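You operate a simulated robot arm through the tools that you are given. There is no shell and no other tool.

You are at the controls of a simulated robot arm. One attempt, no reset.

## Task
Wind the caliper piston home, then back the winder plate off.
Fine: the green bleed lever is open while you wind in and shut before you back off.

The check looks at the end state, three seconds after you hand in, the way a careful person would. Anything else that was tipped, shoved, dropped, spilled or broken makes it a failure.

## Robot
A 6-joint arm with a two-finger gripper, fixed in place. Base frame: the origin is on the floor under the middle of its stand, x ahead of it, y to its left, z up; the work surface is at about z = 780. Lengths are in mm, angles in degrees, forces in N, time in s.
It reaches about 1572 mm from its shoulder. Its first joint turns from -166.0 to 166.0 degrees. Payload 2.45 kg.
The TCP is the grasp point between the finger pads, 20 mm short of the fingertips. In the tool frame z runs along the fingers and y along their closing line. The gripper opens to 140 mm; its body begins 168 mm behind the TCP.
Orientation is that of the tool frame in the base frame, as [roll, pitch, yaw] about the fixed x, y, z axes, in that order (R = Rz(yaw) Ry(pitch) Rx(roll)). With the fingers straight down and closing along the base's y, the tool's x points along the base's -x, its y along +y and its z along -z.

## Interface
- The arm moves only by the tool step_arm. Its argument "steps" is a list of rows, each a list of 7 numbers: the shift along the base's x, y, z in mm, then the turn, a rotation vector about the base's x, y, z in degrees, then the closure in counts, from 0 (fully open) to 255 (shut). In form: [[dx, dy, dz, rx, ry, rz, jaw], ...]. A call has 1 to 20 rows; each row shifts and turns the commanded pose from where the row before left it. Rows are played at 5 a second. More than 50 mm and 8.6 degrees between two rows, or a gripper value outside its range, and nothing of the call is played. A pose out of reach is approached as far as the arm can. The call stops where the force on the tool passes 40 N (or 10 N more than at its start, if that is more) or the arm is blocked; 0.2 s more then pass. The fingers move at their own pace (about 45 mm/s each) and stop on an object; they squeeze with about 30 N. The grip force told is the motor's: it shows also when the fingers shut on nothing. Time passes only in rows, and 0.2 s behind the last, so rows that do not move let the fingers close. It gives the time, the measured TCP pose, the force on the tool (base axes), the opening and the grip force at its end, in the units of the frame above (readings bear some noise), with the torque about the TCP (base axes, N m) and any sound that the robot's microphone picked up, and new pictures: "views" is both (left out), scene, wrist or none.
- Cameras (640 x 400 px; columns grow to the right, rows downward): "scene" is fixed at [49.7, 650.2, 1439.5]; the picture's right is [-0.52, -0.85, 0.00], its down [-0.33, 0.20, -0.92] and it looks along [0.79, -0.48, -0.38] (base axes); focal length 334 px, centre (320, 200). "wrist" rides on the gripper at [78, 11, -209] in the tool frame; the picture's right is [-0.14, 0.99, 0.00], its down [-0.92, -0.13, -0.37] and it looks along [-0.37, -0.05, 0.93] (tool axes); focal length 280 px, centre (320, 200). There is no depth. A picture from a camera that has moved, and an enlarged one, comes with that camera's place and axes in the base frame and with its lens.
- enlarge(camera, box): a new picture of the part [left, top, right, bottom] of that camera's present view, enlarged. No time passes.
- sign_off(): hands the job in; it is judged then, once.

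Places have to be worked out from the pictures, the camera data and where the tool is seen. Open the gripper and draw the arm clear of the work before you hand the job in, unless the task says otherwise.

The tools are called after "Emit:" by a JSON object that holds its "name" and its "arguments". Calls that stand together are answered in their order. step_arm: Moves the arm, as the interface text tells. Its arguments: {"type":"object","properties":{"steps":{"type":"array"},"views":{"type":"string","enum":["both","scene","wrist","none"]}},"required":["steps"]} The other tools are called the same way: enlarge (camera, box) takes an enlarged picture of a part of a camera's view; sign_off () hands the job in.

At the start:

```text
time: 0.0
eef_pos: [641.2, 25.0, 1263.7]
tcp_rot: [180.0, 0.0, -180.0]
contact_force: [-0.6, -0.4, 0.1]
torque: [0.0, 0.01, 0.02]
gripper_width: 139.8
gripper_force: 0.0
```

scene: 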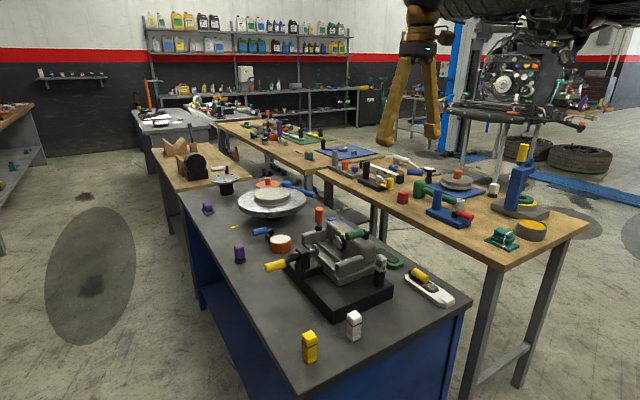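
wrist: 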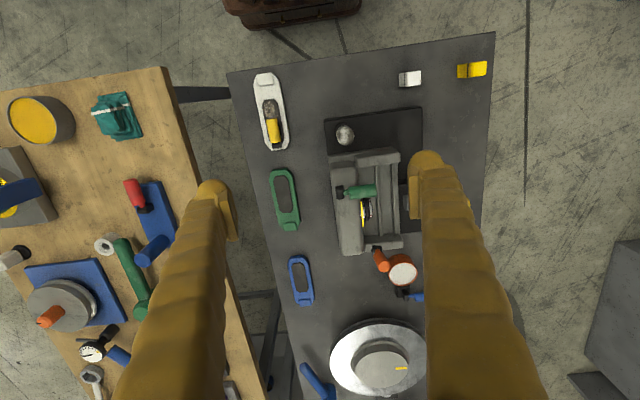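

I'll look closely at the fixture on the bench before moving anything; the caliper with the green lever appears to be in the middle of the dark bench.

Emit:
{"name": "enlarge", "arguments": {"camera": "scene", "box": [220, 180, 460, 330]}}

Emit:
{"name": "enlarge", "arguments": {"camera": "wrist", "box": [230, 60, 490, 320]}}

```text
2.67 times, centred on (340, 255) of scene
camera zoom: at [49.7, 650.2, 1439.5], right [-0.52, -0.85, 0.0], down [-0.33, 0.2, -0.92], along [0.79, -0.48, -0.38], focal length 890 px, centre (267, 53)
```

zoom: 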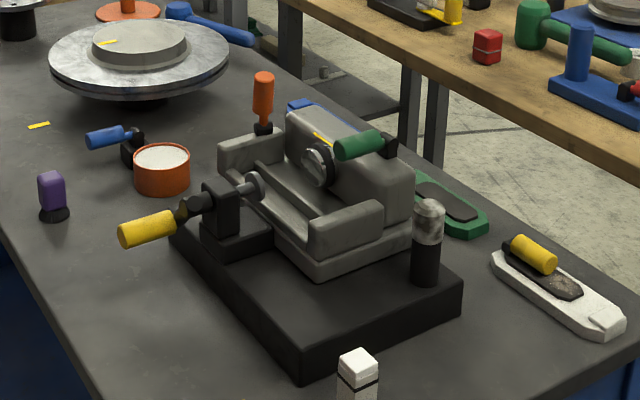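

```text
1.54 times, centred on (360, 190) of wrist
camera zoom: at [561.6, 35.8, 1471.7], right [0.14, 0.99, 0.0], down [0.92, -0.13, 0.37], along [0.37, -0.05, -0.93], focal length 431 px, centre (258, 215)
```

zoom: 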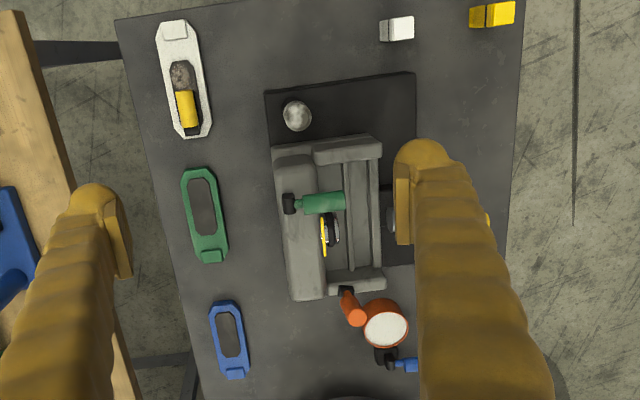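

The caliper sits on a black base with a winder screw (yellow handle, +y side), piston with a yellow mark, green lever on top, and an orange part at the end. I'll move +y to bring the winder out from behind the finger.

Emit:
{"name": "step_arm", "arguments": {"steps": [[0, 40, 0, 0, 0, 0, 0], [0, 40, 0, 0, 0, 0, 0], [0, 40, 0, 0, 0, 0, 0], [0, 40, 0, 0, 0, 0, 0], [0, 0, 0, 0, 0, 0, 0]]}}

```text
time: 1.2
eef_pos: [640.3, 185.7, 1261.2]
tcp_rot: [179.9, 0.0, 180.0]
contact_force: [0.1, -0.5, -0.7]
torque: [0.01, 0.01, -0.01]
gripper_width: 139.8
gripper_force: 0.1
camera wrist: at [560.3, 195.7, 1468.9], right [0.14, 0.99, 0.0], down [0.92, -0.13, 0.37], along [0.37, -0.05, -0.93], focal length 280 px, centre (320, 200)
```

scene: 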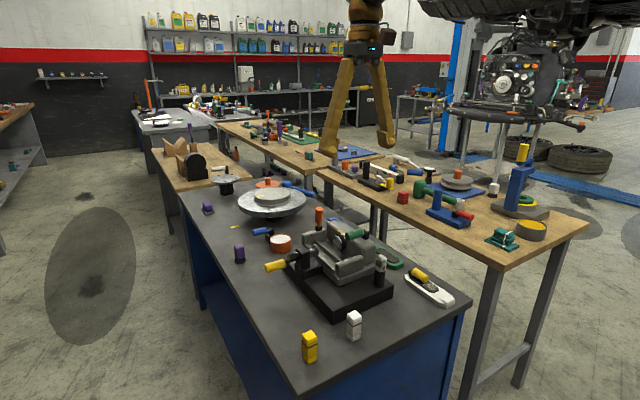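
wrist: 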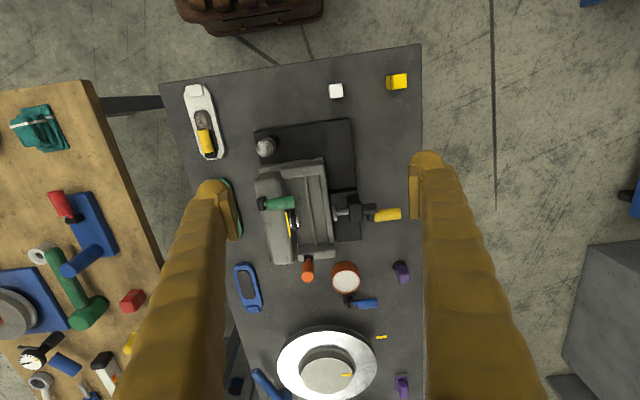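

The whole fixture is now in the gap. I'll enlarge it.

Emit:
{"name": "enlarge", "arguments": {"camera": "wrist", "box": [235, 110, 425, 300]}}

Emit:
{"name": "enlarge", "arguments": {"camera": "scene", "box": [250, 200, 400, 310]}}

```text
2.11 times, centred on (330, 205) of wrist
camera zoom: at [560.3, 195.7, 1468.9], right [0.14, 0.99, 0.0], down [0.92, -0.13, 0.37], along [0.37, -0.05, -0.93], focal length 590 px, centre (299, 190)
```

zoom: 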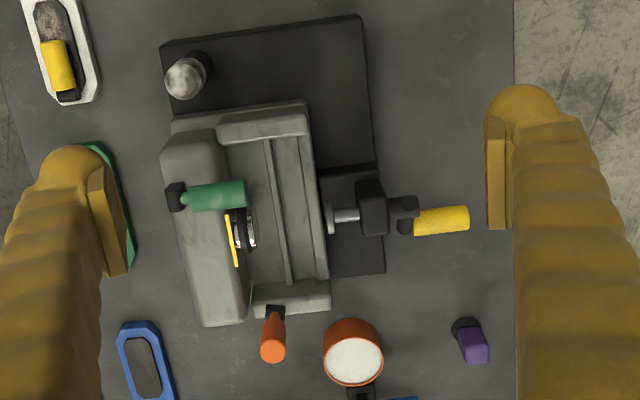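

```text
3.64 times, centred on (325, 255) of scene
camera zoom: at [49.7, 650.2, 1439.5], right [-0.52, -0.85, 0.0], down [-0.33, 0.2, -0.92], along [0.79, -0.48, -0.38], focal length 1213 px, centre (302, 0)
```

zoom: 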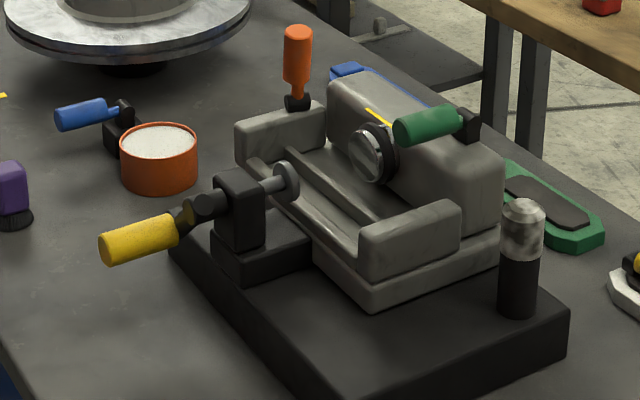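

The green lever's pivot is at about (755, 54, 950), with its handle running along +y. The crank's yellow handle lies along +y on the outer side. I'll lower the camera for a closer look at both.

Emit:
{"name": "step_arm", "arguments": {"steps": [[0, -30, -40, 0, 0, 0, 0], [0, -30, -40, 0, 0, 0, 0], [0, -20, -40, 0, 0, 0, 0], [0, 0, -30, 0, 0, 0, 0], [0, 0, 0, 0, 0, 0, 0]]}}

```text
time: 2.4
eef_pos: [641.6, 106.9, 1111.3]
tcp_rot: [-180.0, 0.0, -179.9]
contact_force: [-0.7, 0.8, 0.4]
torque: [-0.04, -0.01, 0.0]
gripper_width: 140.0
gripper_force: 0.1
camera wrist: at [562.6, 115.8, 1319.1], right [0.14, 0.99, 0.0], down [0.92, -0.13, 0.37], along [0.37, -0.05, -0.93], focal length 280 px, centre (320, 200)
```

scene: 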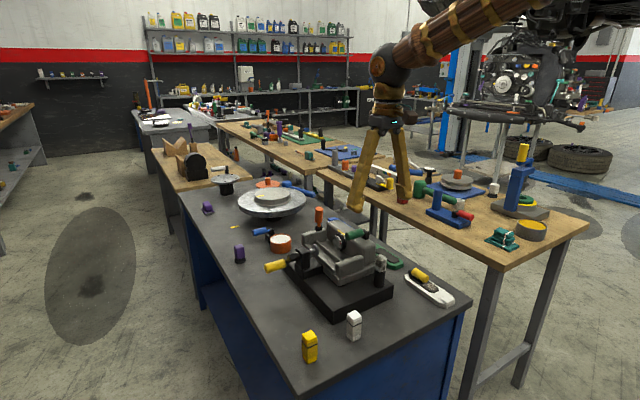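
wrist: 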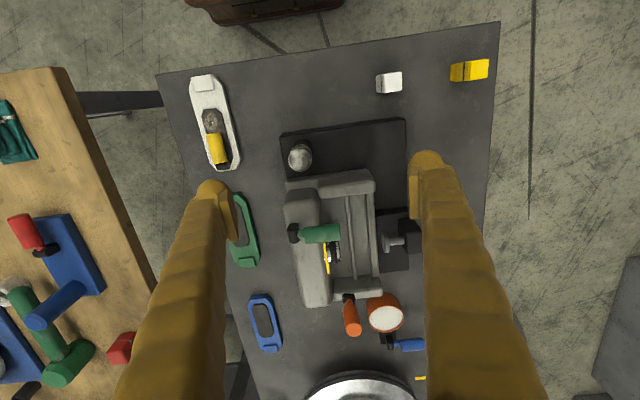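

Emit:
{"name": "enlarge", "arguments": {"camera": "wrist", "box": [265, 150, 425, 310]}}

Emit:
{"name": "enlarge", "arguments": {"camera": "scene", "box": [320, 210, 400, 260]}}

```text
2.50 times, centred on (345, 230) of wrist
camera zoom: at [562.6, 115.8, 1319.1], right [0.14, 0.99, 0.0], down [0.92, -0.13, 0.37], along [0.37, -0.05, -0.93], focal length 701 px, centre (258, 125)
```

zoom: 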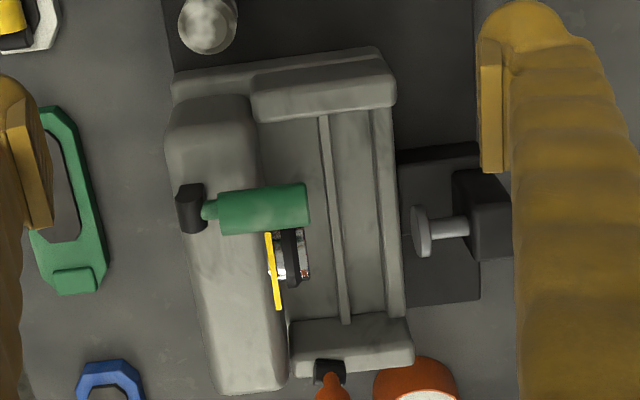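

```text
8.00 times, centred on (360, 235) of scene
camera zoom: at [49.7, 650.2, 1439.5], right [-0.52, -0.85, 0.0], down [-0.33, 0.2, -0.92], along [0.79, -0.48, -0.38], focal length 2669 px, centre (0, -80)
```

zoom: 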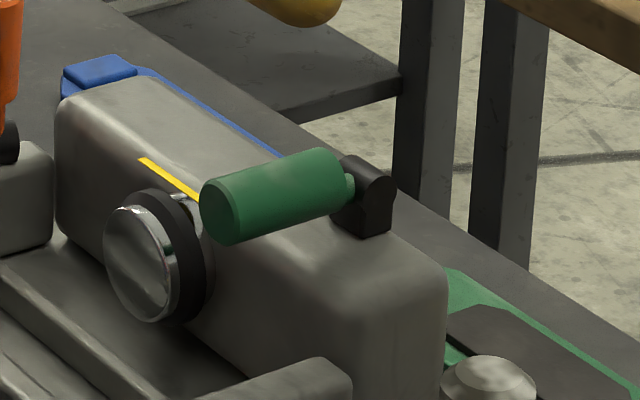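

The lever hinge axis runs along x, with the handle lying nearly flat toward +y from y≈68 to 116 at x≈757, z≈958. I'll turn the gripper about z so it closes along x, and bring it above the lever, still high.

Emit:
{"name": "step_arm", "arguments": {"steps": [[10, -1, 0, 0, 0, -8.2, 0], [10, -1, 0, 0, 0, -8.2, 40], [10, -1, 0, 0, 0, -8.2, 80], [10, -1, 0, 0, 0, -8.2, 120], [10, -1, 0, 0, 0, -8.2, 130], [10, -1, 0, 0, 0, -8.2, 130], [10, -1, 0, 0, 0, -8.2, 130], [10, -1, 0, 0, 0, -8.2, 130], [10, -1, 0, 0, 0, -8.2, 130], [10, -1, 0, 0, 0, -8.2, 130], [15, -1, 0, 0, 0, -8.0, 130], [0, 0, 0, 0, 0, 0, 130]]}}

```text
time: 5.0
eef_pos: [757.4, 95.1, 1113.8]
tcp_rot: [179.9, 0.1, 90.0]
contact_force: [-0.6, 0.2, 0.5]
torque: [-0.01, 0.02, 0.01]
gripper_width: 68.4
gripper_force: 0.1
camera wrist: at [767.8, 172.5, 1322.6], right [0.99, -0.14, 0.0], down [-0.13, -0.92, 0.37], along [-0.05, -0.37, -0.93], focal length 280 px, centre (320, 200)
```

scene: 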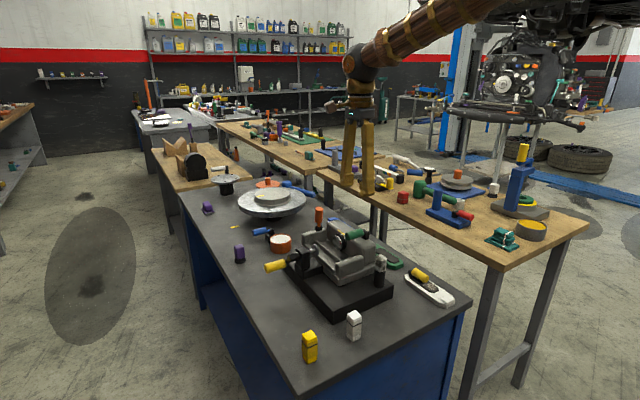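
wrist: 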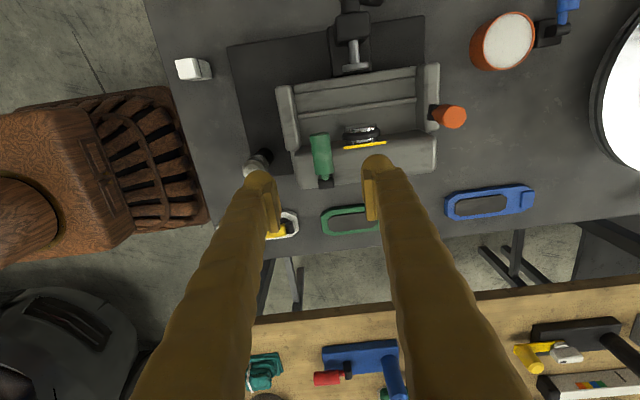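

Emit:
{"name": "enlarge", "arguments": {"camera": "wrist", "box": [220, 0, 480, 240]}}

Emit:
{"name": "enlarge", "arguments": {"camera": "wrist", "box": [290, 100, 400, 200]}}

```text
1.67 times, centred on (350, 120) of wrist
camera zoom: at [767.8, 172.5, 1322.6], right [0.99, -0.14, 0.0], down [-0.13, -0.92, 0.37], along [-0.05, -0.37, -0.93], focal length 467 px, centre (270, 333)
```

zoom: 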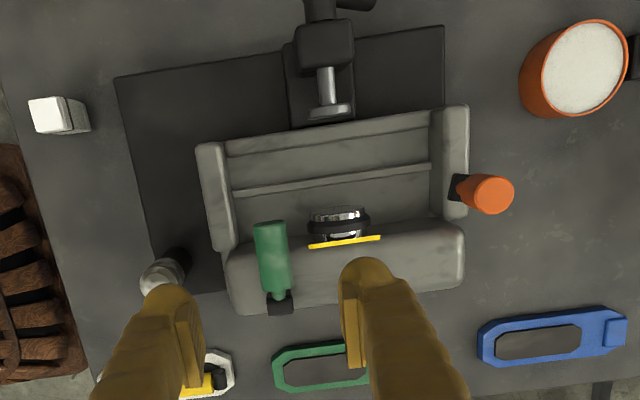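

```text
4.00 times, centred on (345, 150) of wrist
camera zoom: at [767.8, 172.5, 1322.6], right [0.99, -0.14, 0.0], down [-0.13, -0.92, 0.37], along [-0.05, -0.37, -0.93], focal length 1122 px, centre (220, 400)
```

zoom: 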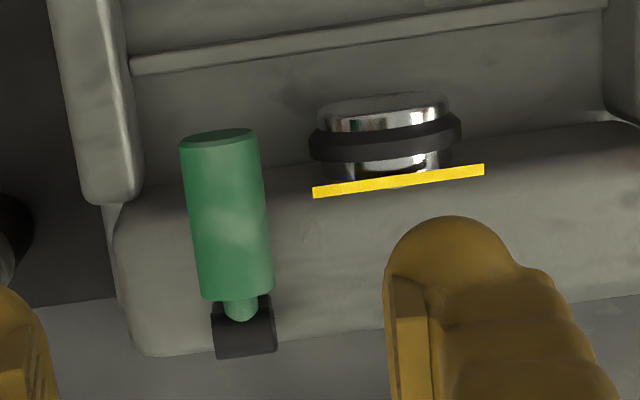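

The lever handle measures about 24 mm thick, at x≈760, y 65–117, z≈958; the body top is z≈936. I'll come down around its outer half.

Emit:
{"name": "step_arm", "arguments": {"steps": [[2.5, 8, -40, 0, 0, 0, 130], [0, 0, -40, 0, 0, 0, 130], [0, 0, -30, 0, 0, 0, 130], [0, 0, -20, 0, 0, 0, 130], [0, 0, -10, 0, 0, 0, 130], [0, 0, 0, 0, 0, 0, 130]]}}

```text
time: 6.4
eef_pos: [757.3, 101.0, 971.1]
tcp_rot: [-180.0, 0.1, 90.0]
contact_force: [-0.1, -0.2, -0.1]
torque: [-0.02, -0.01, -0.03]
gripper_width: 68.8
gripper_force: 0.1
camera wrist: at [767.3, 178.9, 1180.4], right [0.99, -0.14, 0.0], down [-0.13, -0.92, 0.37], along [-0.05, -0.37, -0.93], focal length 280 px, centre (320, 200)
```

scene: 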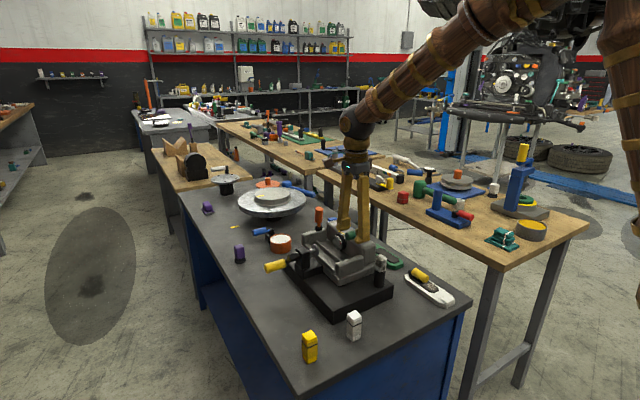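
wrist: 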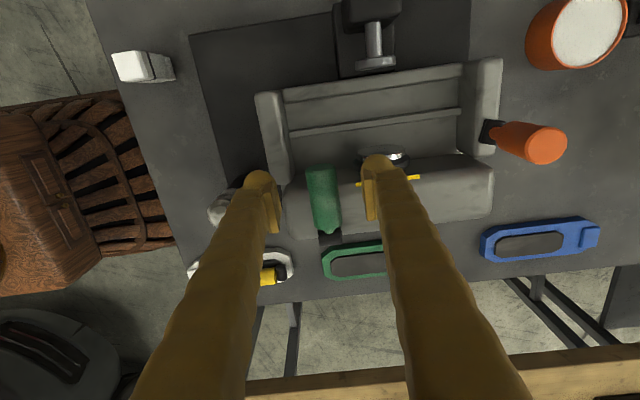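

The handle sits between the fingers and the TCP projects right onto it. I'll go down a little more and close.

Emit:
{"name": "step_arm", "arguments": {"steps": [[1, 1, -6, 0, 0, 0, 130], [0, 0, 0, 0, 0, 0, 160], [0, 0, 0, 0, 0, 0, 190], [0, 0, 0, 0, 0, 0, 220], [0, 0, 0, 0, 0, 0, 240], [0, 0, 0, 0, 0, 0, 240], [0, 0, 0, 0, 0, 0, 240]]}}

```text
time: 8.0
eef_pos: [758.3, 102.8, 968.2]
tcp_rot: [179.8, 0.0, 89.9]
contact_force: [28.5, -0.1, -5.4]
torque: [0.14, -0.25, -0.05]
gripper_width: 27.3
gripper_force: 14.8
camera wrist: at [768.3, 180.3, 1175.5], right [0.99, -0.14, 0.0], down [-0.13, -0.92, 0.37], along [-0.05, -0.37, -0.93], focal length 280 px, centre (320, 200)
```

scene: 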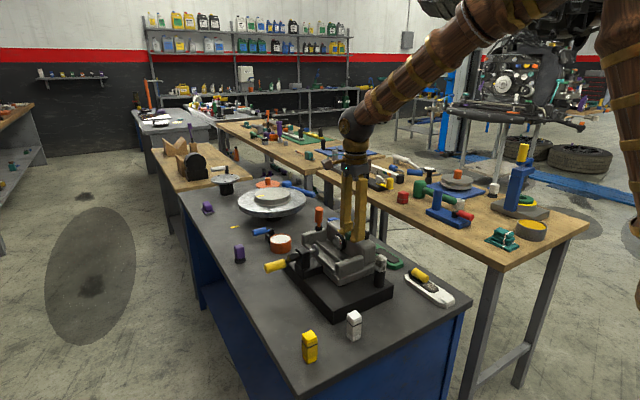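
wrist: 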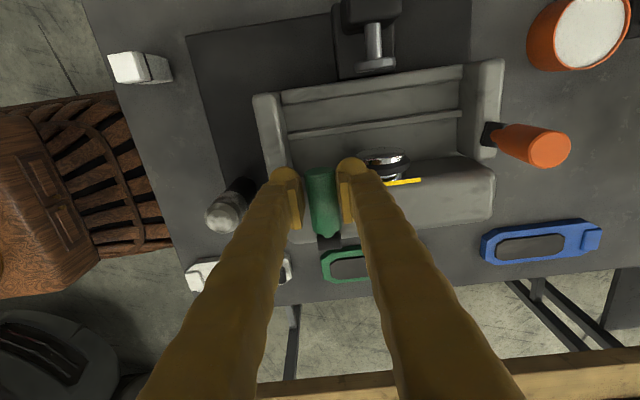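

The +x finger touches first (28 N in x) while a gap remains on the other side. I'll shift the tool +x by about 2 mm to centre the grip.

Emit:
{"name": "step_arm", "arguments": {"steps": [[1, 0, 0, 0, 0, 0, 240], [1, 0, 0, 0, 0, 0, 240], [0, 0, 0, 0, 0, 0, 240]], "views": "wrist"}}

```text
time: 8.8
eef_pos: [760.2, 102.8, 967.4]
tcp_rot: [-179.8, 0.1, 90.0]
contact_force: [-10.9, -9.1, -1.7]
torque: [-0.15, 0.2, 0.03]
gripper_width: 24.7
gripper_force: 45.2
camera wrist: at [770.9, 180.6, 1174.8], right [0.99, -0.14, 0.0], down [-0.13, -0.92, 0.37], along [-0.05, -0.37, -0.93], focal length 280 px, centre (320, 200)
```

wrist: 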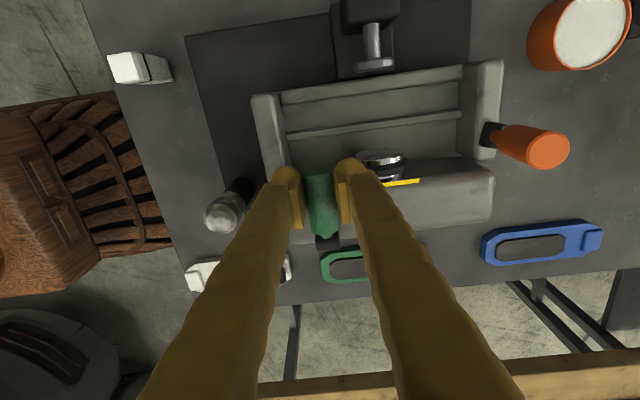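

Gripped firmly at 24.7 mm. I'll lift it along an arc about the pivot (y≈47, z≈948), watching the force.

Emit:
{"name": "step_arm", "arguments": {"steps": [[0, -2, 4.7, 0, 0, 0, 240], [0, -2.2, 4.7, 0, 0, 0, 240], [0, -2.7, 4.4, 0, 0, 0, 240], [0, -3.1, 4.15, 0, 0, 0, 240], [0, 0, 0, 0, 0, 0, 240]]}}

```text
time: 10.1
eef_pos: [760.6, 95.4, 986.5]
tcp_rot: [-179.9, 0.2, 89.9]
contact_force: [-3.8, 2.4, 0.6]
torque: [0.04, 0.04, 0.06]
gripper_width: 24.5
gripper_force: 45.2
stopped in row 5: the force on the tool passed its limit at 40 N (the readings are from after the stop); the commanded pose is now the measured one
camera wrist: at [770.5, 172.2, 1194.4], right [0.99, -0.14, 0.0], down [-0.13, -0.92, 0.37], along [-0.05, -0.37, -0.93], focal length 280 px, centre (320, 200)
```

scene: 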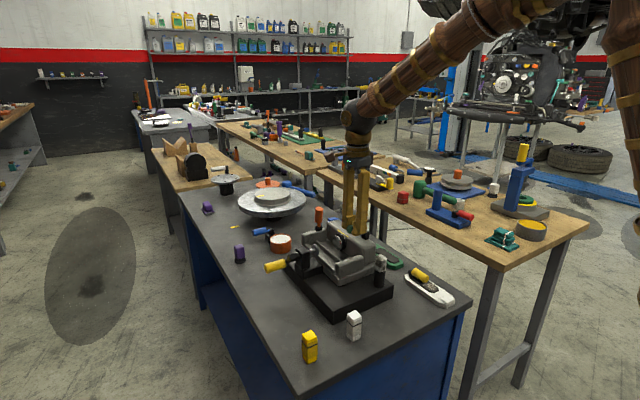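
wrist: 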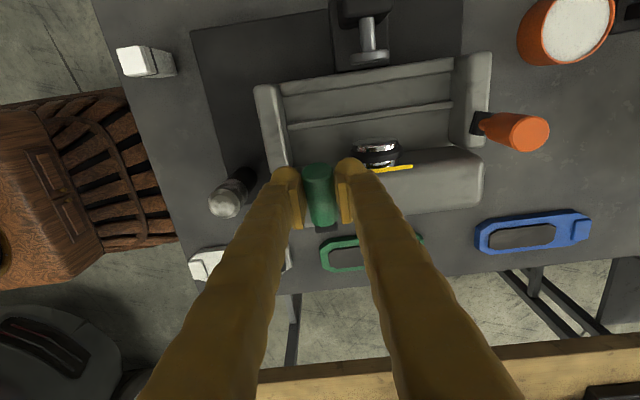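

The call stopped on force, though the lever moved with the tool. I'll look at its present angle.

Emit:
{"name": "enlarge", "arguments": {"camera": "scene", "box": [310, 200, 400, 260]}}

Emit:
{"name": "enlarge", "arguments": {"camera": "wrist", "box": [270, 120, 410, 240]}}

```text
6.67 times, centred on (355, 230) of scene
camera zoom: at [49.7, 650.2, 1439.5], right [-0.52, -0.85, 0.0], down [-0.33, 0.2, -0.92], along [0.79, -0.48, -0.38], focal length 2224 px, centre (87, 0)
```

zoom: 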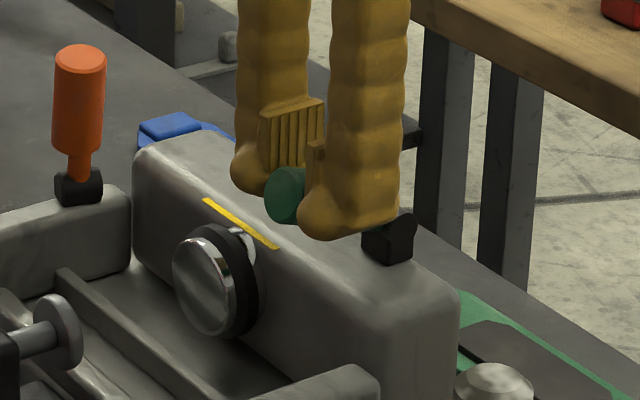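

```text
3.33 times, centred on (340, 180) of wrist
camera zoom: at [770.5, 172.2, 1194.4], right [0.99, -0.14, 0.0], down [-0.13, -0.92, 0.37], along [-0.05, -0.37, -0.93], focal length 935 px, centre (253, 267)
```

zoom: 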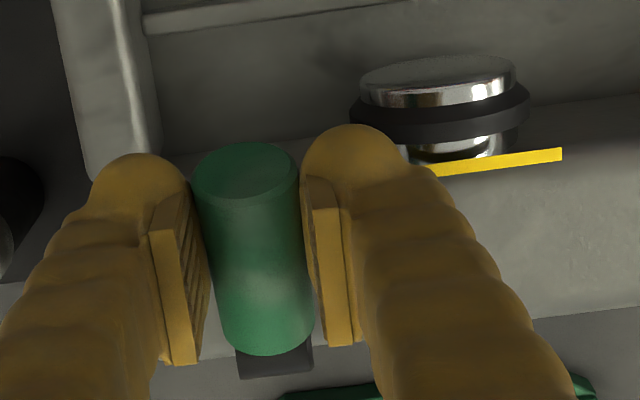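

The lever has come up to roughly 25–30°, still well held. I'll continue the arc in smaller bites and read the force.

Emit:
{"name": "step_arm", "arguments": {"steps": [[0, -3.5, 4.0, 0, 0, 0, 240], [0, -3.8, 3.7, 0, 0, 0, 240]], "views": "wrist"}}

```text
time: 10.7
eef_pos: [760.6, 88.2, 994.6]
tcp_rot: [-179.9, 0.2, 90.0]
contact_force: [-10.8, 9.6, -0.3]
torque: [0.39, 0.12, 0.09]
gripper_width: 21.6
gripper_force: 45.1
camera wrist: at [770.5, 165.4, 1202.6], right [0.99, -0.14, 0.0], down [-0.13, -0.92, 0.37], along [-0.05, -0.37, -0.93], focal length 280 px, centre (320, 200)
```

wrist: 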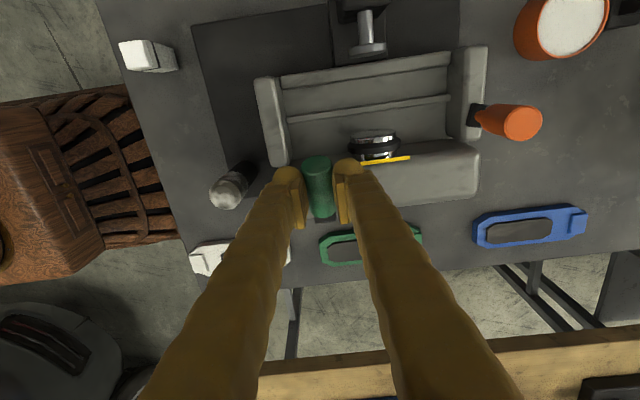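

The opening fell to 21.6 mm, so the pads may be riding up off the handle. I'll check the lever.

Emit:
{"name": "enlarge", "arguments": {"camera": "scene", "box": [310, 200, 400, 260]}}

Emit:
{"name": "enlarge", "arguments": {"camera": "wrist", "box": [270, 120, 410, 240]}}

```text
6.67 times, centred on (355, 230) of scene
camera zoom: at [49.7, 650.2, 1439.5], right [-0.52, -0.85, 0.0], down [-0.33, 0.2, -0.92], along [0.79, -0.48, -0.38], focal length 2224 px, centre (87, 0)
```

zoom: 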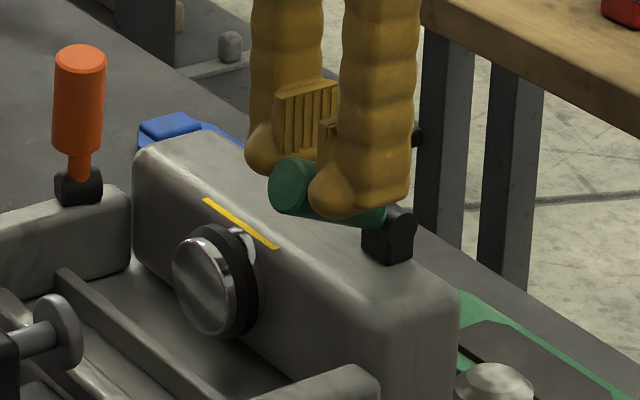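

```text
3.33 times, centred on (340, 180) of wrist
camera zoom: at [770.5, 165.4, 1202.6], right [0.99, -0.14, 0.0], down [-0.13, -0.92, 0.37], along [-0.05, -0.37, -0.93], focal length 935 px, centre (253, 267)
```

zoom: 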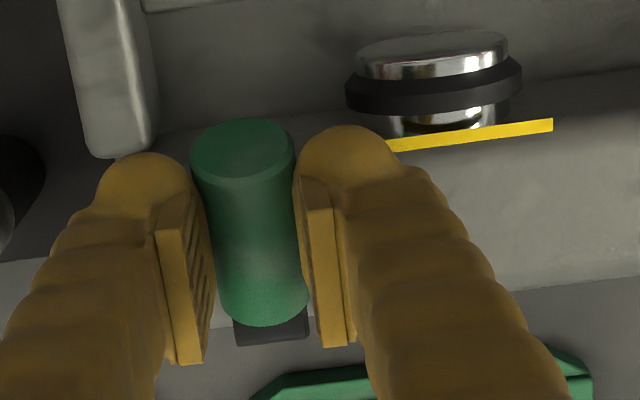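

The lever is up to about 30° but the pads are slipping over it, so a friction grip is too weak. I'll release, back away upward, and turn to take the handle end-on, with the jaws above and below it.

Emit:
{"name": "step_arm", "arguments": {"steps": [[0, 0, 0, 0, 0, 0, 180], [0, 0, 0, 0, 0, 0, 130], [0, 0, 20, 0, 0, 0, 130], [0, 0, 30, 0, 0, 0, 130], [0, 0, 40, 0, 0, 0, 130], [0, 0, 30, 0, 0, 0, 130]], "views": "scene"}}

Emit:
{"name": "enlarge", "arguments": {"camera": "scene", "box": [310, 200, 400, 260]}}

Emit:
{"name": "enlarge", "arguments": {"camera": "wrist", "box": [240, 20, 480, 220]}}

```text
time: 12.1
eef_pos: [760.5, 86.8, 1113.8]
tcp_rot: [-179.8, 0.0, 90.0]
contact_force: [0.1, 0.3, 0.0]
torque: [0.01, 0.02, -0.04]
gripper_width: 68.6
gripper_force: 0.0
```

scene: 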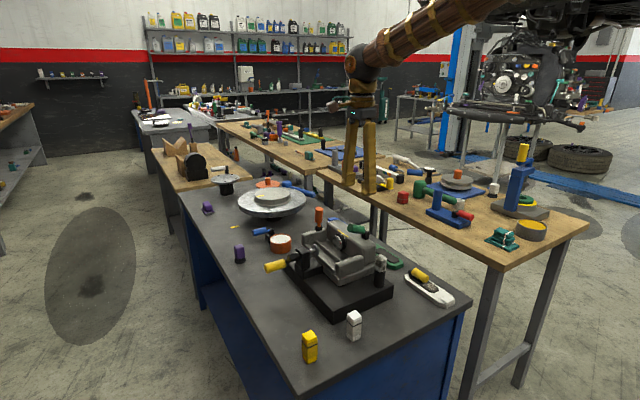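

```text
6.67 times, centred on (355, 230) of scene
camera zoom: at [49.7, 650.2, 1439.5], right [-0.52, -0.85, 0.0], down [-0.33, 0.2, -0.92], along [0.79, -0.48, -0.38], focal length 2224 px, centre (87, 0)
```

zoom: 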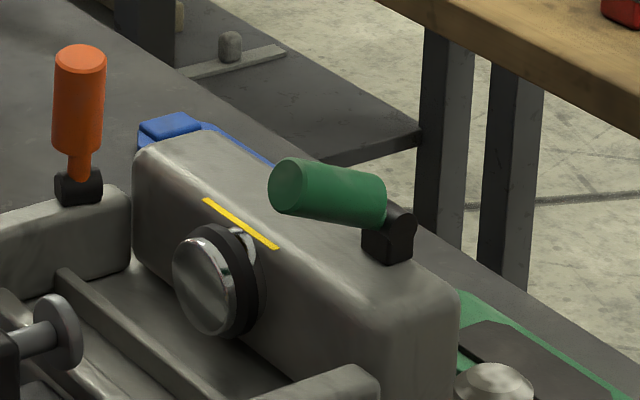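

```text
2.00 times, centred on (360, 120) of wrist
camera zoom: at [770.9, 164.2, 1322.4], right [0.99, -0.14, 0.0], down [-0.13, -0.92, 0.37], along [-0.05, -0.37, -0.93], focal length 561 px, centre (240, 360)
```

zoom: 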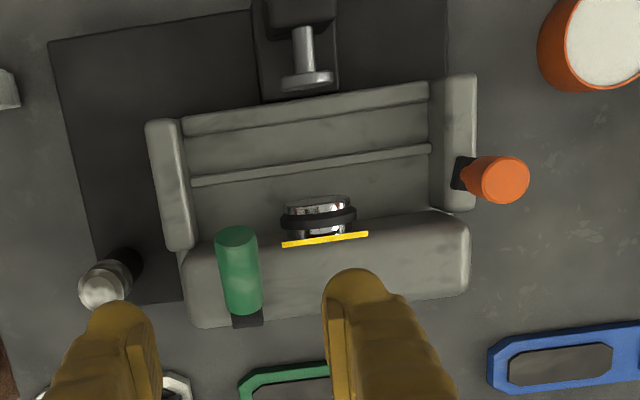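

The lever holds at about 25°. I'll turn back to closing in the y–z plane, then tilt so the fingers point along the lever (toward −y and down ~25°), still high up.

Emit:
{"name": "step_arm", "arguments": {"steps": [[0, 9, 0, 0, 0, 8.2, 130], [0, 9, 0, 0, 0, 8.2, 130], [0, 9, 0, 0, 0, 8.2, 130], [0, 9, 0, 0, 0, 8.2, 130], [0, 9, 0, 0, 0, 8.2, 130], [0, 9, 0, 0, 0, 8.2, 130], [0, 9, 0, 0, 0, 8.2, 130], [0, 9, 0, 0, 0, 8.2, 130], [0, 9, 0, 0, 0, 8.2, 130], [0, 9, 0, 0, 0, 8.2, 130], [0, 9, 0, 0, 0, 8.0, 130], [0, 0, 0, -8.25, 0, 0, 130], [0, 0, 0, -8.25, 0, 0, 130], [0, 0, 0, -8.25, 0, 0, 130], [0, 0, 0, -8.25, 0, 0, 130], [0, 0, 0, -8.25, 0, 0, 130], [0, 0, 0, -8.25, 0, 0, 130], [0, 0, 0, -8.25, 0, 0, 130], [0, 0, 0, -8.25, 0, 0, 130], [0, 0, 0, 0, 0, 0, 130]]}}

```text
time: 16.3
eef_pos: [759.5, 185.2, 1112.9]
tcp_rot: [-114.0, 0.0, 180.0]
contact_force: [0.2, -0.1, -0.9]
torque: [0.0, -0.02, -0.01]
gripper_width: 68.2
gripper_force: 0.1
camera wrist: at [681.5, 380.9, 1188.0], right [0.14, 0.4, -0.91], down [0.92, 0.29, 0.27], along [0.37, -0.87, -0.33], focal length 280 px, centre (320, 200)
```

scene: 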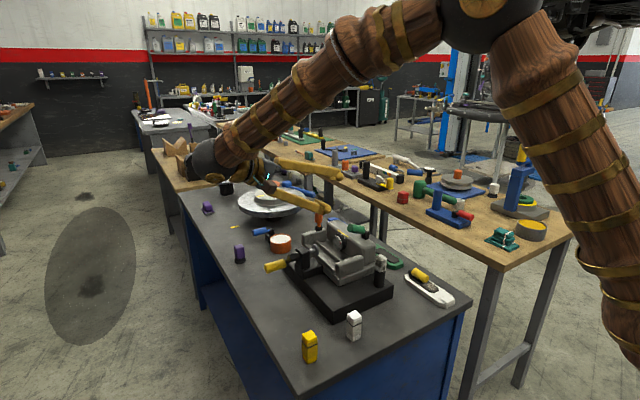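
wrist: 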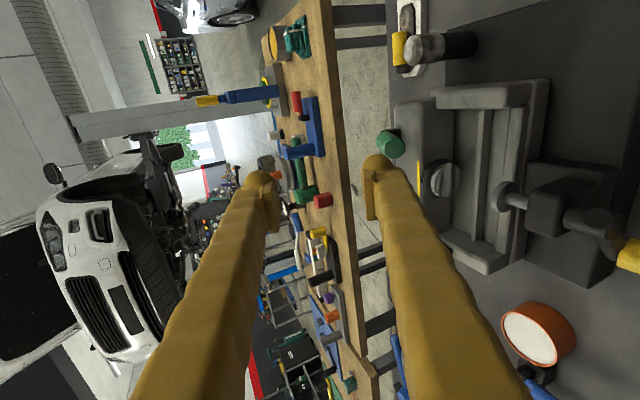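

The view shows the lever end at about (760, 111, 985), so the lever is near 27°. I'll drop to a pre-approach point on the lever's axis, jaws at ~50 mm.

Emit:
{"name": "step_arm", "arguments": {"steps": [[0, 0, -30, 3, 0, 0, 150], [0, -2, -35, 0, 0, 0, 165], [0, -2, -30, 0, 0, 0, 165], [0, 0, 0, 0, 0, 0, 165]]}}

Emit:
{"name": "enlarge", "arguments": {"camera": "wrist", "box": [240, 80, 560, 280]}}

Emit:
{"name": "enlarge", "arguments": {"camera": "scene", "box": [230, 150, 410, 290]}}

```text
time: 17.3
eef_pos: [760.8, 181.7, 1018.3]
tcp_rot: [-117.0, 0.0, -179.9]
contact_force: [-0.4, -0.4, 0.0]
torque: [-0.03, 0.02, 0.02]
gripper_width: 49.3
gripper_force: 0.0
camera wrist: at [681.4, 372.4, 1103.1], right [0.14, 0.45, -0.88], down [0.92, 0.27, 0.28], along [0.37, -0.85, -0.38], focal length 280 px, centre (320, 200)
```

scene: 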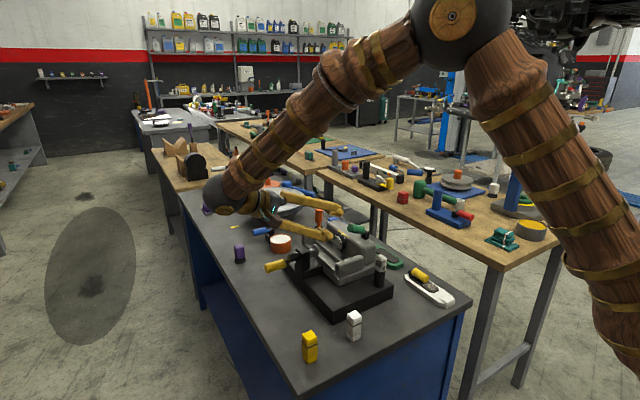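
wrist: 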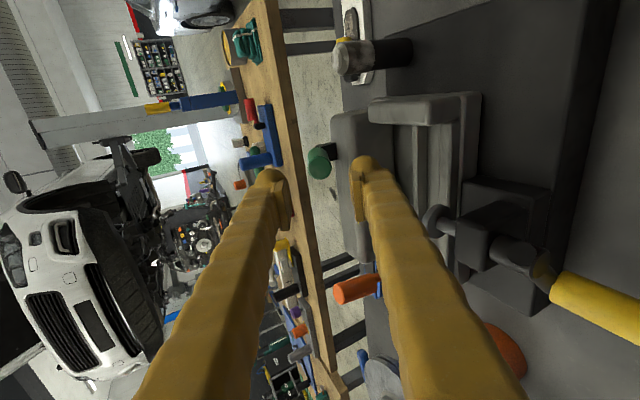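

```text
2.00 times, centred on (400, 180) of wrist
camera zoom: at [681.4, 372.4, 1103.1], right [0.14, 0.45, -0.88], down [0.92, 0.27, 0.28], along [0.37, -0.85, -0.38], focal length 561 px, centre (160, 240)
```

zoom: 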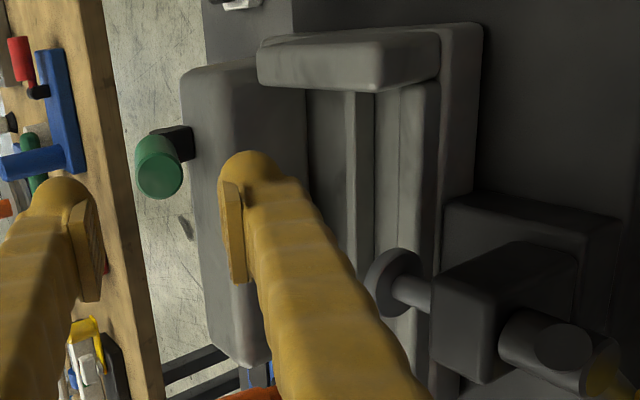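

```text
2.86 times, centred on (320, 220) of scene
camera zoom: at [49.7, 650.2, 1439.5], right [-0.52, -0.85, 0.0], down [-0.33, 0.2, -0.92], along [0.79, -0.48, -0.38], focal length 953 px, centre (320, 143)
```

zoom: 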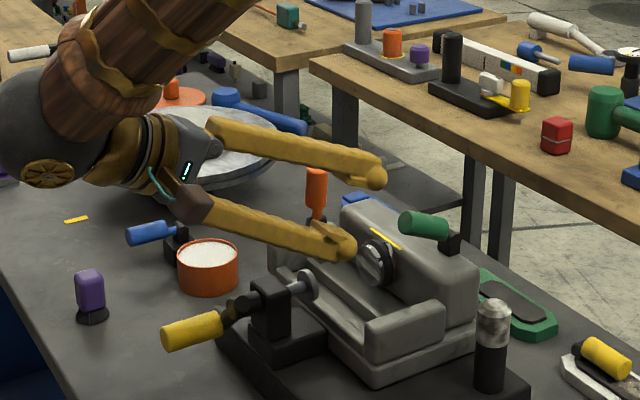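

The handle end lines up with the tool axis (a few mm toward −x). I'll advance along the lever axis so the jaws straddle the handle, then check.

Emit:
{"name": "step_arm", "arguments": {"steps": [[-1, -17.8, -9.1, 0, 0, 0, 165], [-1, -17.8, -9.1, 0, 0, 0, 165], [-1, -17.8, -9.1, 0, 0, 0, 165], [0, -8.9, -4.5, 0, 0, 0, 165], [0, -6.2, -3.2, 0, 0, 0, 165], [0, 0, 0, 0, 0, 0, 165]]}}

Emit:
{"name": "enlarge", "arguments": {"camera": "scene", "box": [290, 190, 400, 270]}}

Emit:
{"name": "enlarge", "arguments": {"camera": "wrist", "box": [240, 100, 440, 260]}}

```text
time: 18.7
eef_pos: [757.6, 116.0, 983.2]
tcp_rot: [-116.9, 0.0, -180.0]
contact_force: [0.0, 0.4, -0.1]
torque: [0.01, 0.01, 0.01]
gripper_width: 49.0
gripper_force: 0.1
camera wrist: at [677.9, 304.3, 1067.7], right [0.14, 0.45, -0.88], down [0.92, 0.27, 0.28], along [0.37, -0.85, -0.38], focal length 280 px, centre (320, 200)
```

scene: 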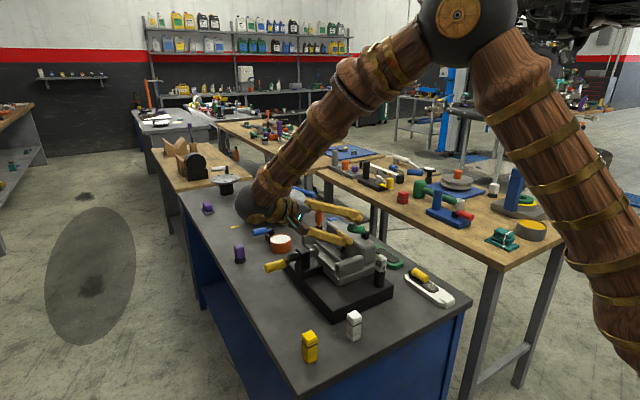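
wrist: 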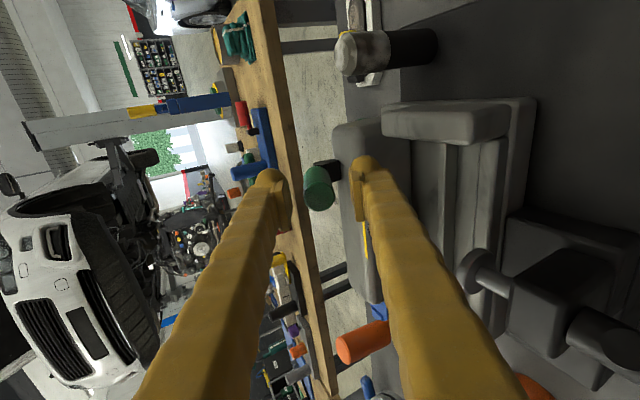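

```text
5.00 times, centred on (345, 230) of scene
camera zoom: at [49.7, 650.2, 1439.5], right [-0.52, -0.85, 0.0], down [-0.33, 0.2, -0.92], along [0.79, -0.48, -0.38], focal length 1668 px, centre (195, 50)
```

zoom: 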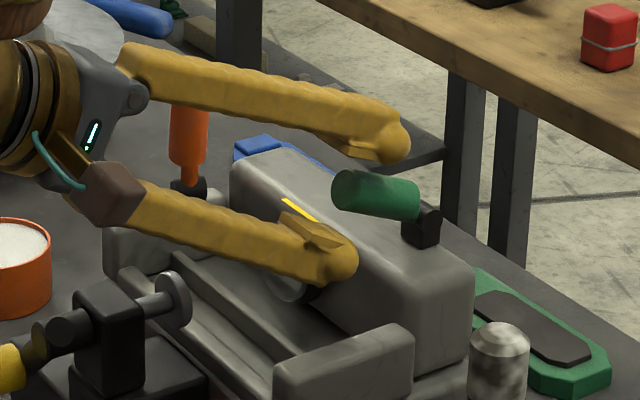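

```text
2.50 times, centred on (340, 180) of wrist
camera zoom: at [677.9, 304.3, 1067.7], right [0.14, 0.45, -0.88], down [0.92, 0.27, 0.28], along [0.37, -0.85, -0.38], focal length 701 px, centre (270, 250)
```

zoom: 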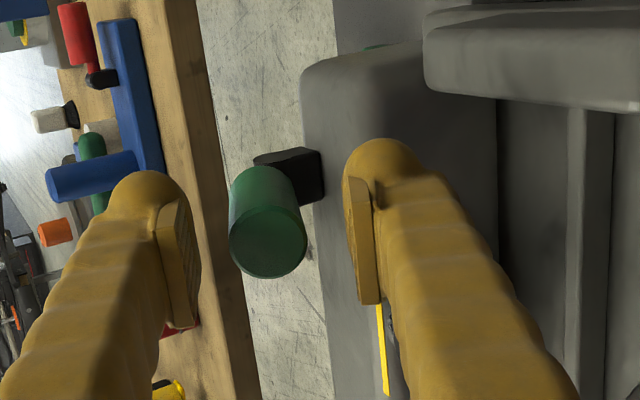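

The handle end is right at TCP depth and centred. I'll go 7 mm deeper and close the jaws.

Emit:
{"name": "step_arm", "arguments": {"steps": [[0, -6.2, -3.2, 0, 0, 0, 165], [0, 0, 0, 0, 0, 0, 180], [0, 0, 0, 0, 0, 0, 200], [0, 0, 0, 0, 0, 0, 220], [0, 0, 0, 0, 0, 0, 220], [0, 0, 0, 0, 0, 0, 220]]}}

Emit:
{"name": "enlarge", "arguments": {"camera": "scene", "box": [290, 190, 400, 270]}}

Emit:
{"name": "enlarge", "arguments": {"camera": "wrist", "box": [240, 100, 440, 260]}}

```text
time: 20.1
eef_pos: [756.5, 107.8, 980.2]
tcp_rot: [-117.0, -0.1, 180.0]
contact_force: [-0.8, 0.1, 1.8]
torque: [-0.12, -0.02, 0.0]
gripper_width: 23.8
gripper_force: 45.2
camera wrist: at [678.1, 298.1, 1065.3], right [0.14, 0.45, -0.88], down [0.92, 0.27, 0.28], along [0.37, -0.85, -0.38], focal length 280 px, centre (320, 200)
```

scene: 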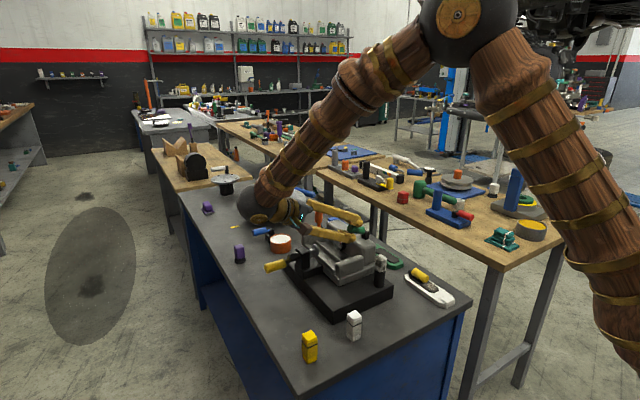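
wrist: 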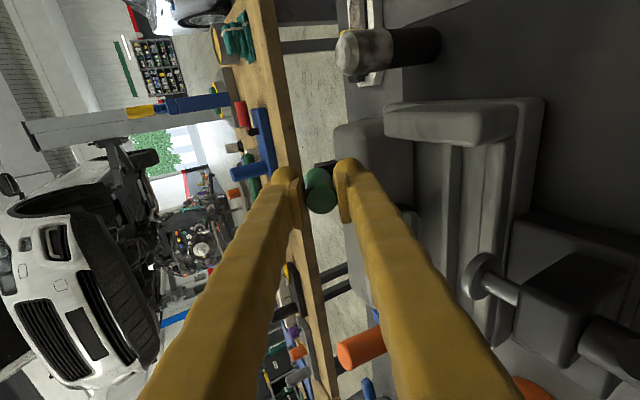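

```text
5.00 times, centred on (345, 230) of scene
camera zoom: at [49.7, 650.2, 1439.5], right [-0.52, -0.85, 0.0], down [-0.33, 0.2, -0.92], along [0.79, -0.48, -0.38], focal length 1668 px, centre (195, 50)
```

zoom: 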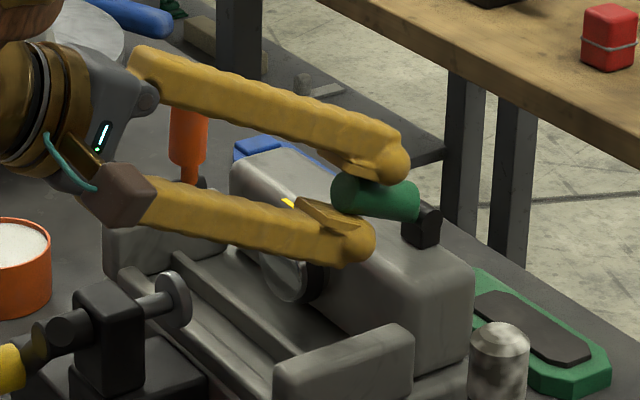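

```text
2.50 times, centred on (340, 180) of wrist
camera zoom: at [678.1, 298.1, 1065.3], right [0.14, 0.45, -0.88], down [0.92, 0.27, 0.28], along [0.37, -0.85, -0.38], focal length 701 px, centre (270, 250)
```

zoom: 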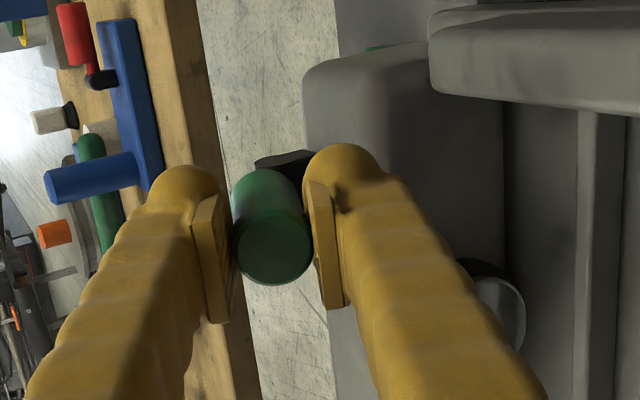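

Held end-on at 23.8 mm, aligned with the lever. Now I swing it up about the pivot, rotating the tool with it, in 3° rows.

Emit:
{"name": "step_arm", "arguments": {"steps": [[0, -1.7, 3.1, 3, 0, 0, 220], [0, -1.8, 3.1, 3, 0, 0, 220], [0, -2.0, 2.9, 3, 0, 0, 220], [0, -2.1, 2.9, 3, 0, 0, 220], [0, -2.3, 2.7, 3, 0, 0, 220], [0, -2.4, 2.6, 3, 0, 0, 220]], "views": "scene"}}

Emit:
{"name": "enlarge", "arguments": {"camera": "scene", "box": [290, 190, 400, 270]}}

```text
time: 21.5
eef_pos: [757.2, 93.4, 997.3]
tcp_rot: [-135.0, 0.0, -180.0]
contact_force: [-16.4, -9.9, -7.7]
torque: [-0.11, 0.19, -0.27]
gripper_width: 23.6
gripper_force: 45.0
```

scene: 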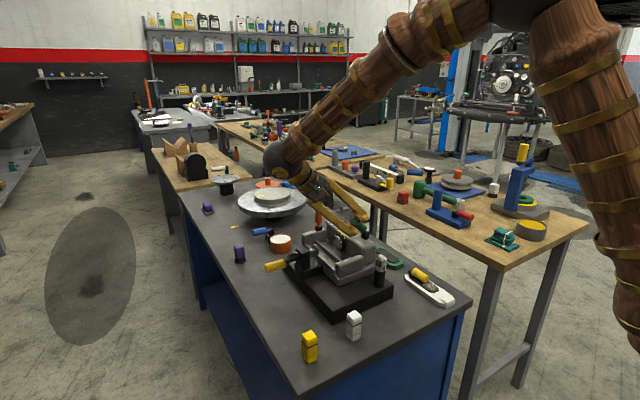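

```text
5.00 times, centred on (345, 230) of scene
camera zoom: at [49.7, 650.2, 1439.5], right [-0.52, -0.85, 0.0], down [-0.33, 0.2, -0.92], along [0.79, -0.48, -0.38], focal length 1668 px, centre (195, 50)
```

zoom: 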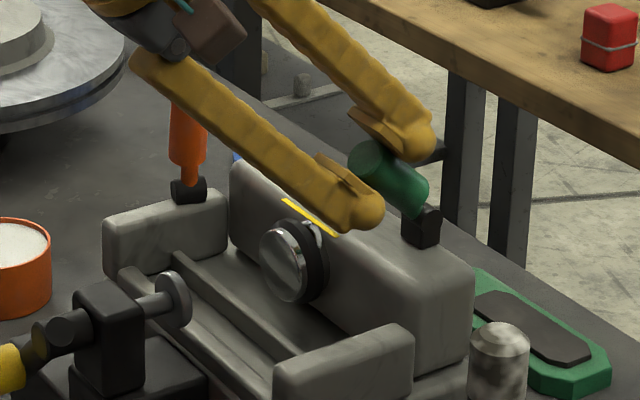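

The lever follows with modest forces; a slight −x side load suggests a small drift. I'll continue the swing, easing −x slightly.

Emit:
{"name": "step_arm", "arguments": {"steps": [[-0.3, -2.5, 2.5, 3, 0, 0, 220], [-0.2, -2.7, 2.3, 3, 0, 0, 220], [-0.1, -2.8, 2.2, 3, 0, 0, 220], [-0.1, -2.9, 2.1, 3, 0, 0, 220], [-0.1, -3.0, 1.8, 3, 0, 0, 220], [-0.1, -3.1, 1.8, 3, 0, 0, 220]], "views": "scene"}}

Emit:
{"name": "enlarge", "arguments": {"camera": "scene", "box": [290, 190, 400, 270]}}

```text
time: 22.9
eef_pos: [756.4, 78.8, 1009.8]
tcp_rot: [-153.1, 0.0, 180.0]
contact_force: [-2.0, -18.3, -27.4]
torque: [-0.18, -0.02, 0.02]
gripper_width: 23.9
gripper_force: 44.8
```

scene: 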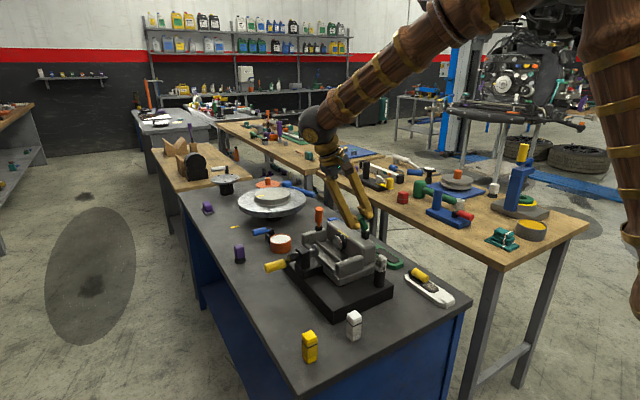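

```text
5.00 times, centred on (345, 230) of scene
camera zoom: at [49.7, 650.2, 1439.5], right [-0.52, -0.85, 0.0], down [-0.33, 0.2, -0.92], along [0.79, -0.48, -0.38], focal length 1668 px, centre (195, 50)
```

zoom: 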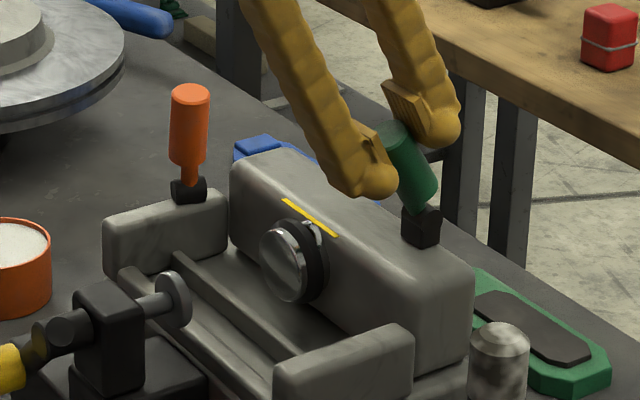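

The load now is mostly radial (pulling toward the hinge), so the pivot is slightly lower than assumed; I'll correct to about (49, 947.5) and continue the swing.

Emit:
{"name": "step_arm", "arguments": {"steps": [[0, -3.9, -0.2, 3, 0, 0, 220], [0, -3.3, 1.3, 3, 0, 0, 220], [0, -3.4, 1.1, 3, 0, 0, 220], [0, -3.4, 0.9, 3, 0, 0, 220], [0, -3.4, 0.75, 3, 0, 0, 220], [0, -3.5, 0.55, 3, 0, 0, 220]], "views": "scene"}}

Emit:
{"name": "enlarge", "arguments": {"camera": "scene", "box": [290, 190, 400, 270]}}

```text
time: 23.6
eef_pos: [756.9, 76.0, 1011.2]
tcp_rot: [-158.9, 0.1, -179.8]
contact_force: [-1.2, 14.6, -6.8]
torque: [-0.15, 0.02, 0.13]
gripper_width: 24.0
gripper_force: 44.7
stopped in row 3: the force on the tool passed its limit at 48 N (the readings are from after the stop); the commanded pose is now the measured one
```

scene: 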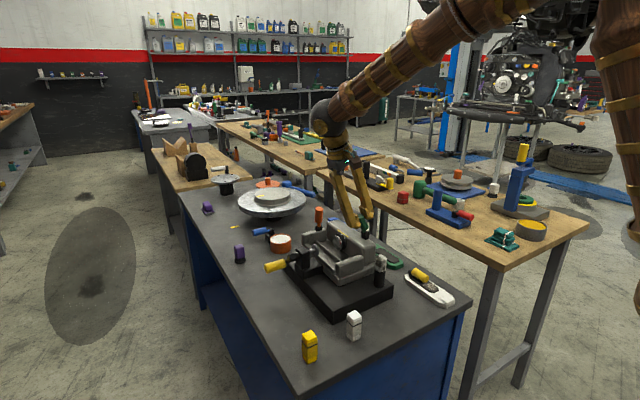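

```text
5.00 times, centred on (345, 230) of scene
camera zoom: at [49.7, 650.2, 1439.5], right [-0.52, -0.85, 0.0], down [-0.33, 0.2, -0.92], along [0.79, -0.48, -0.38], focal length 1668 px, centre (195, 50)
```

zoom: 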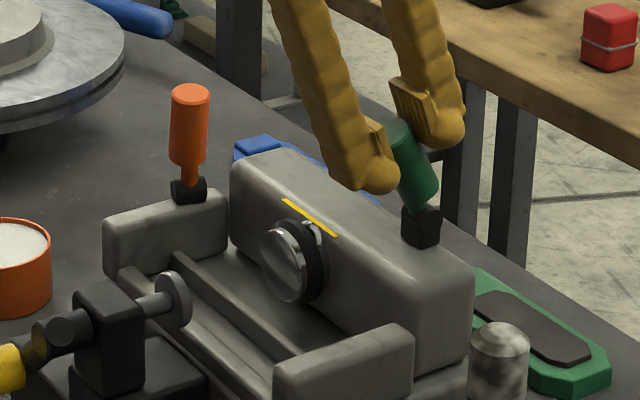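

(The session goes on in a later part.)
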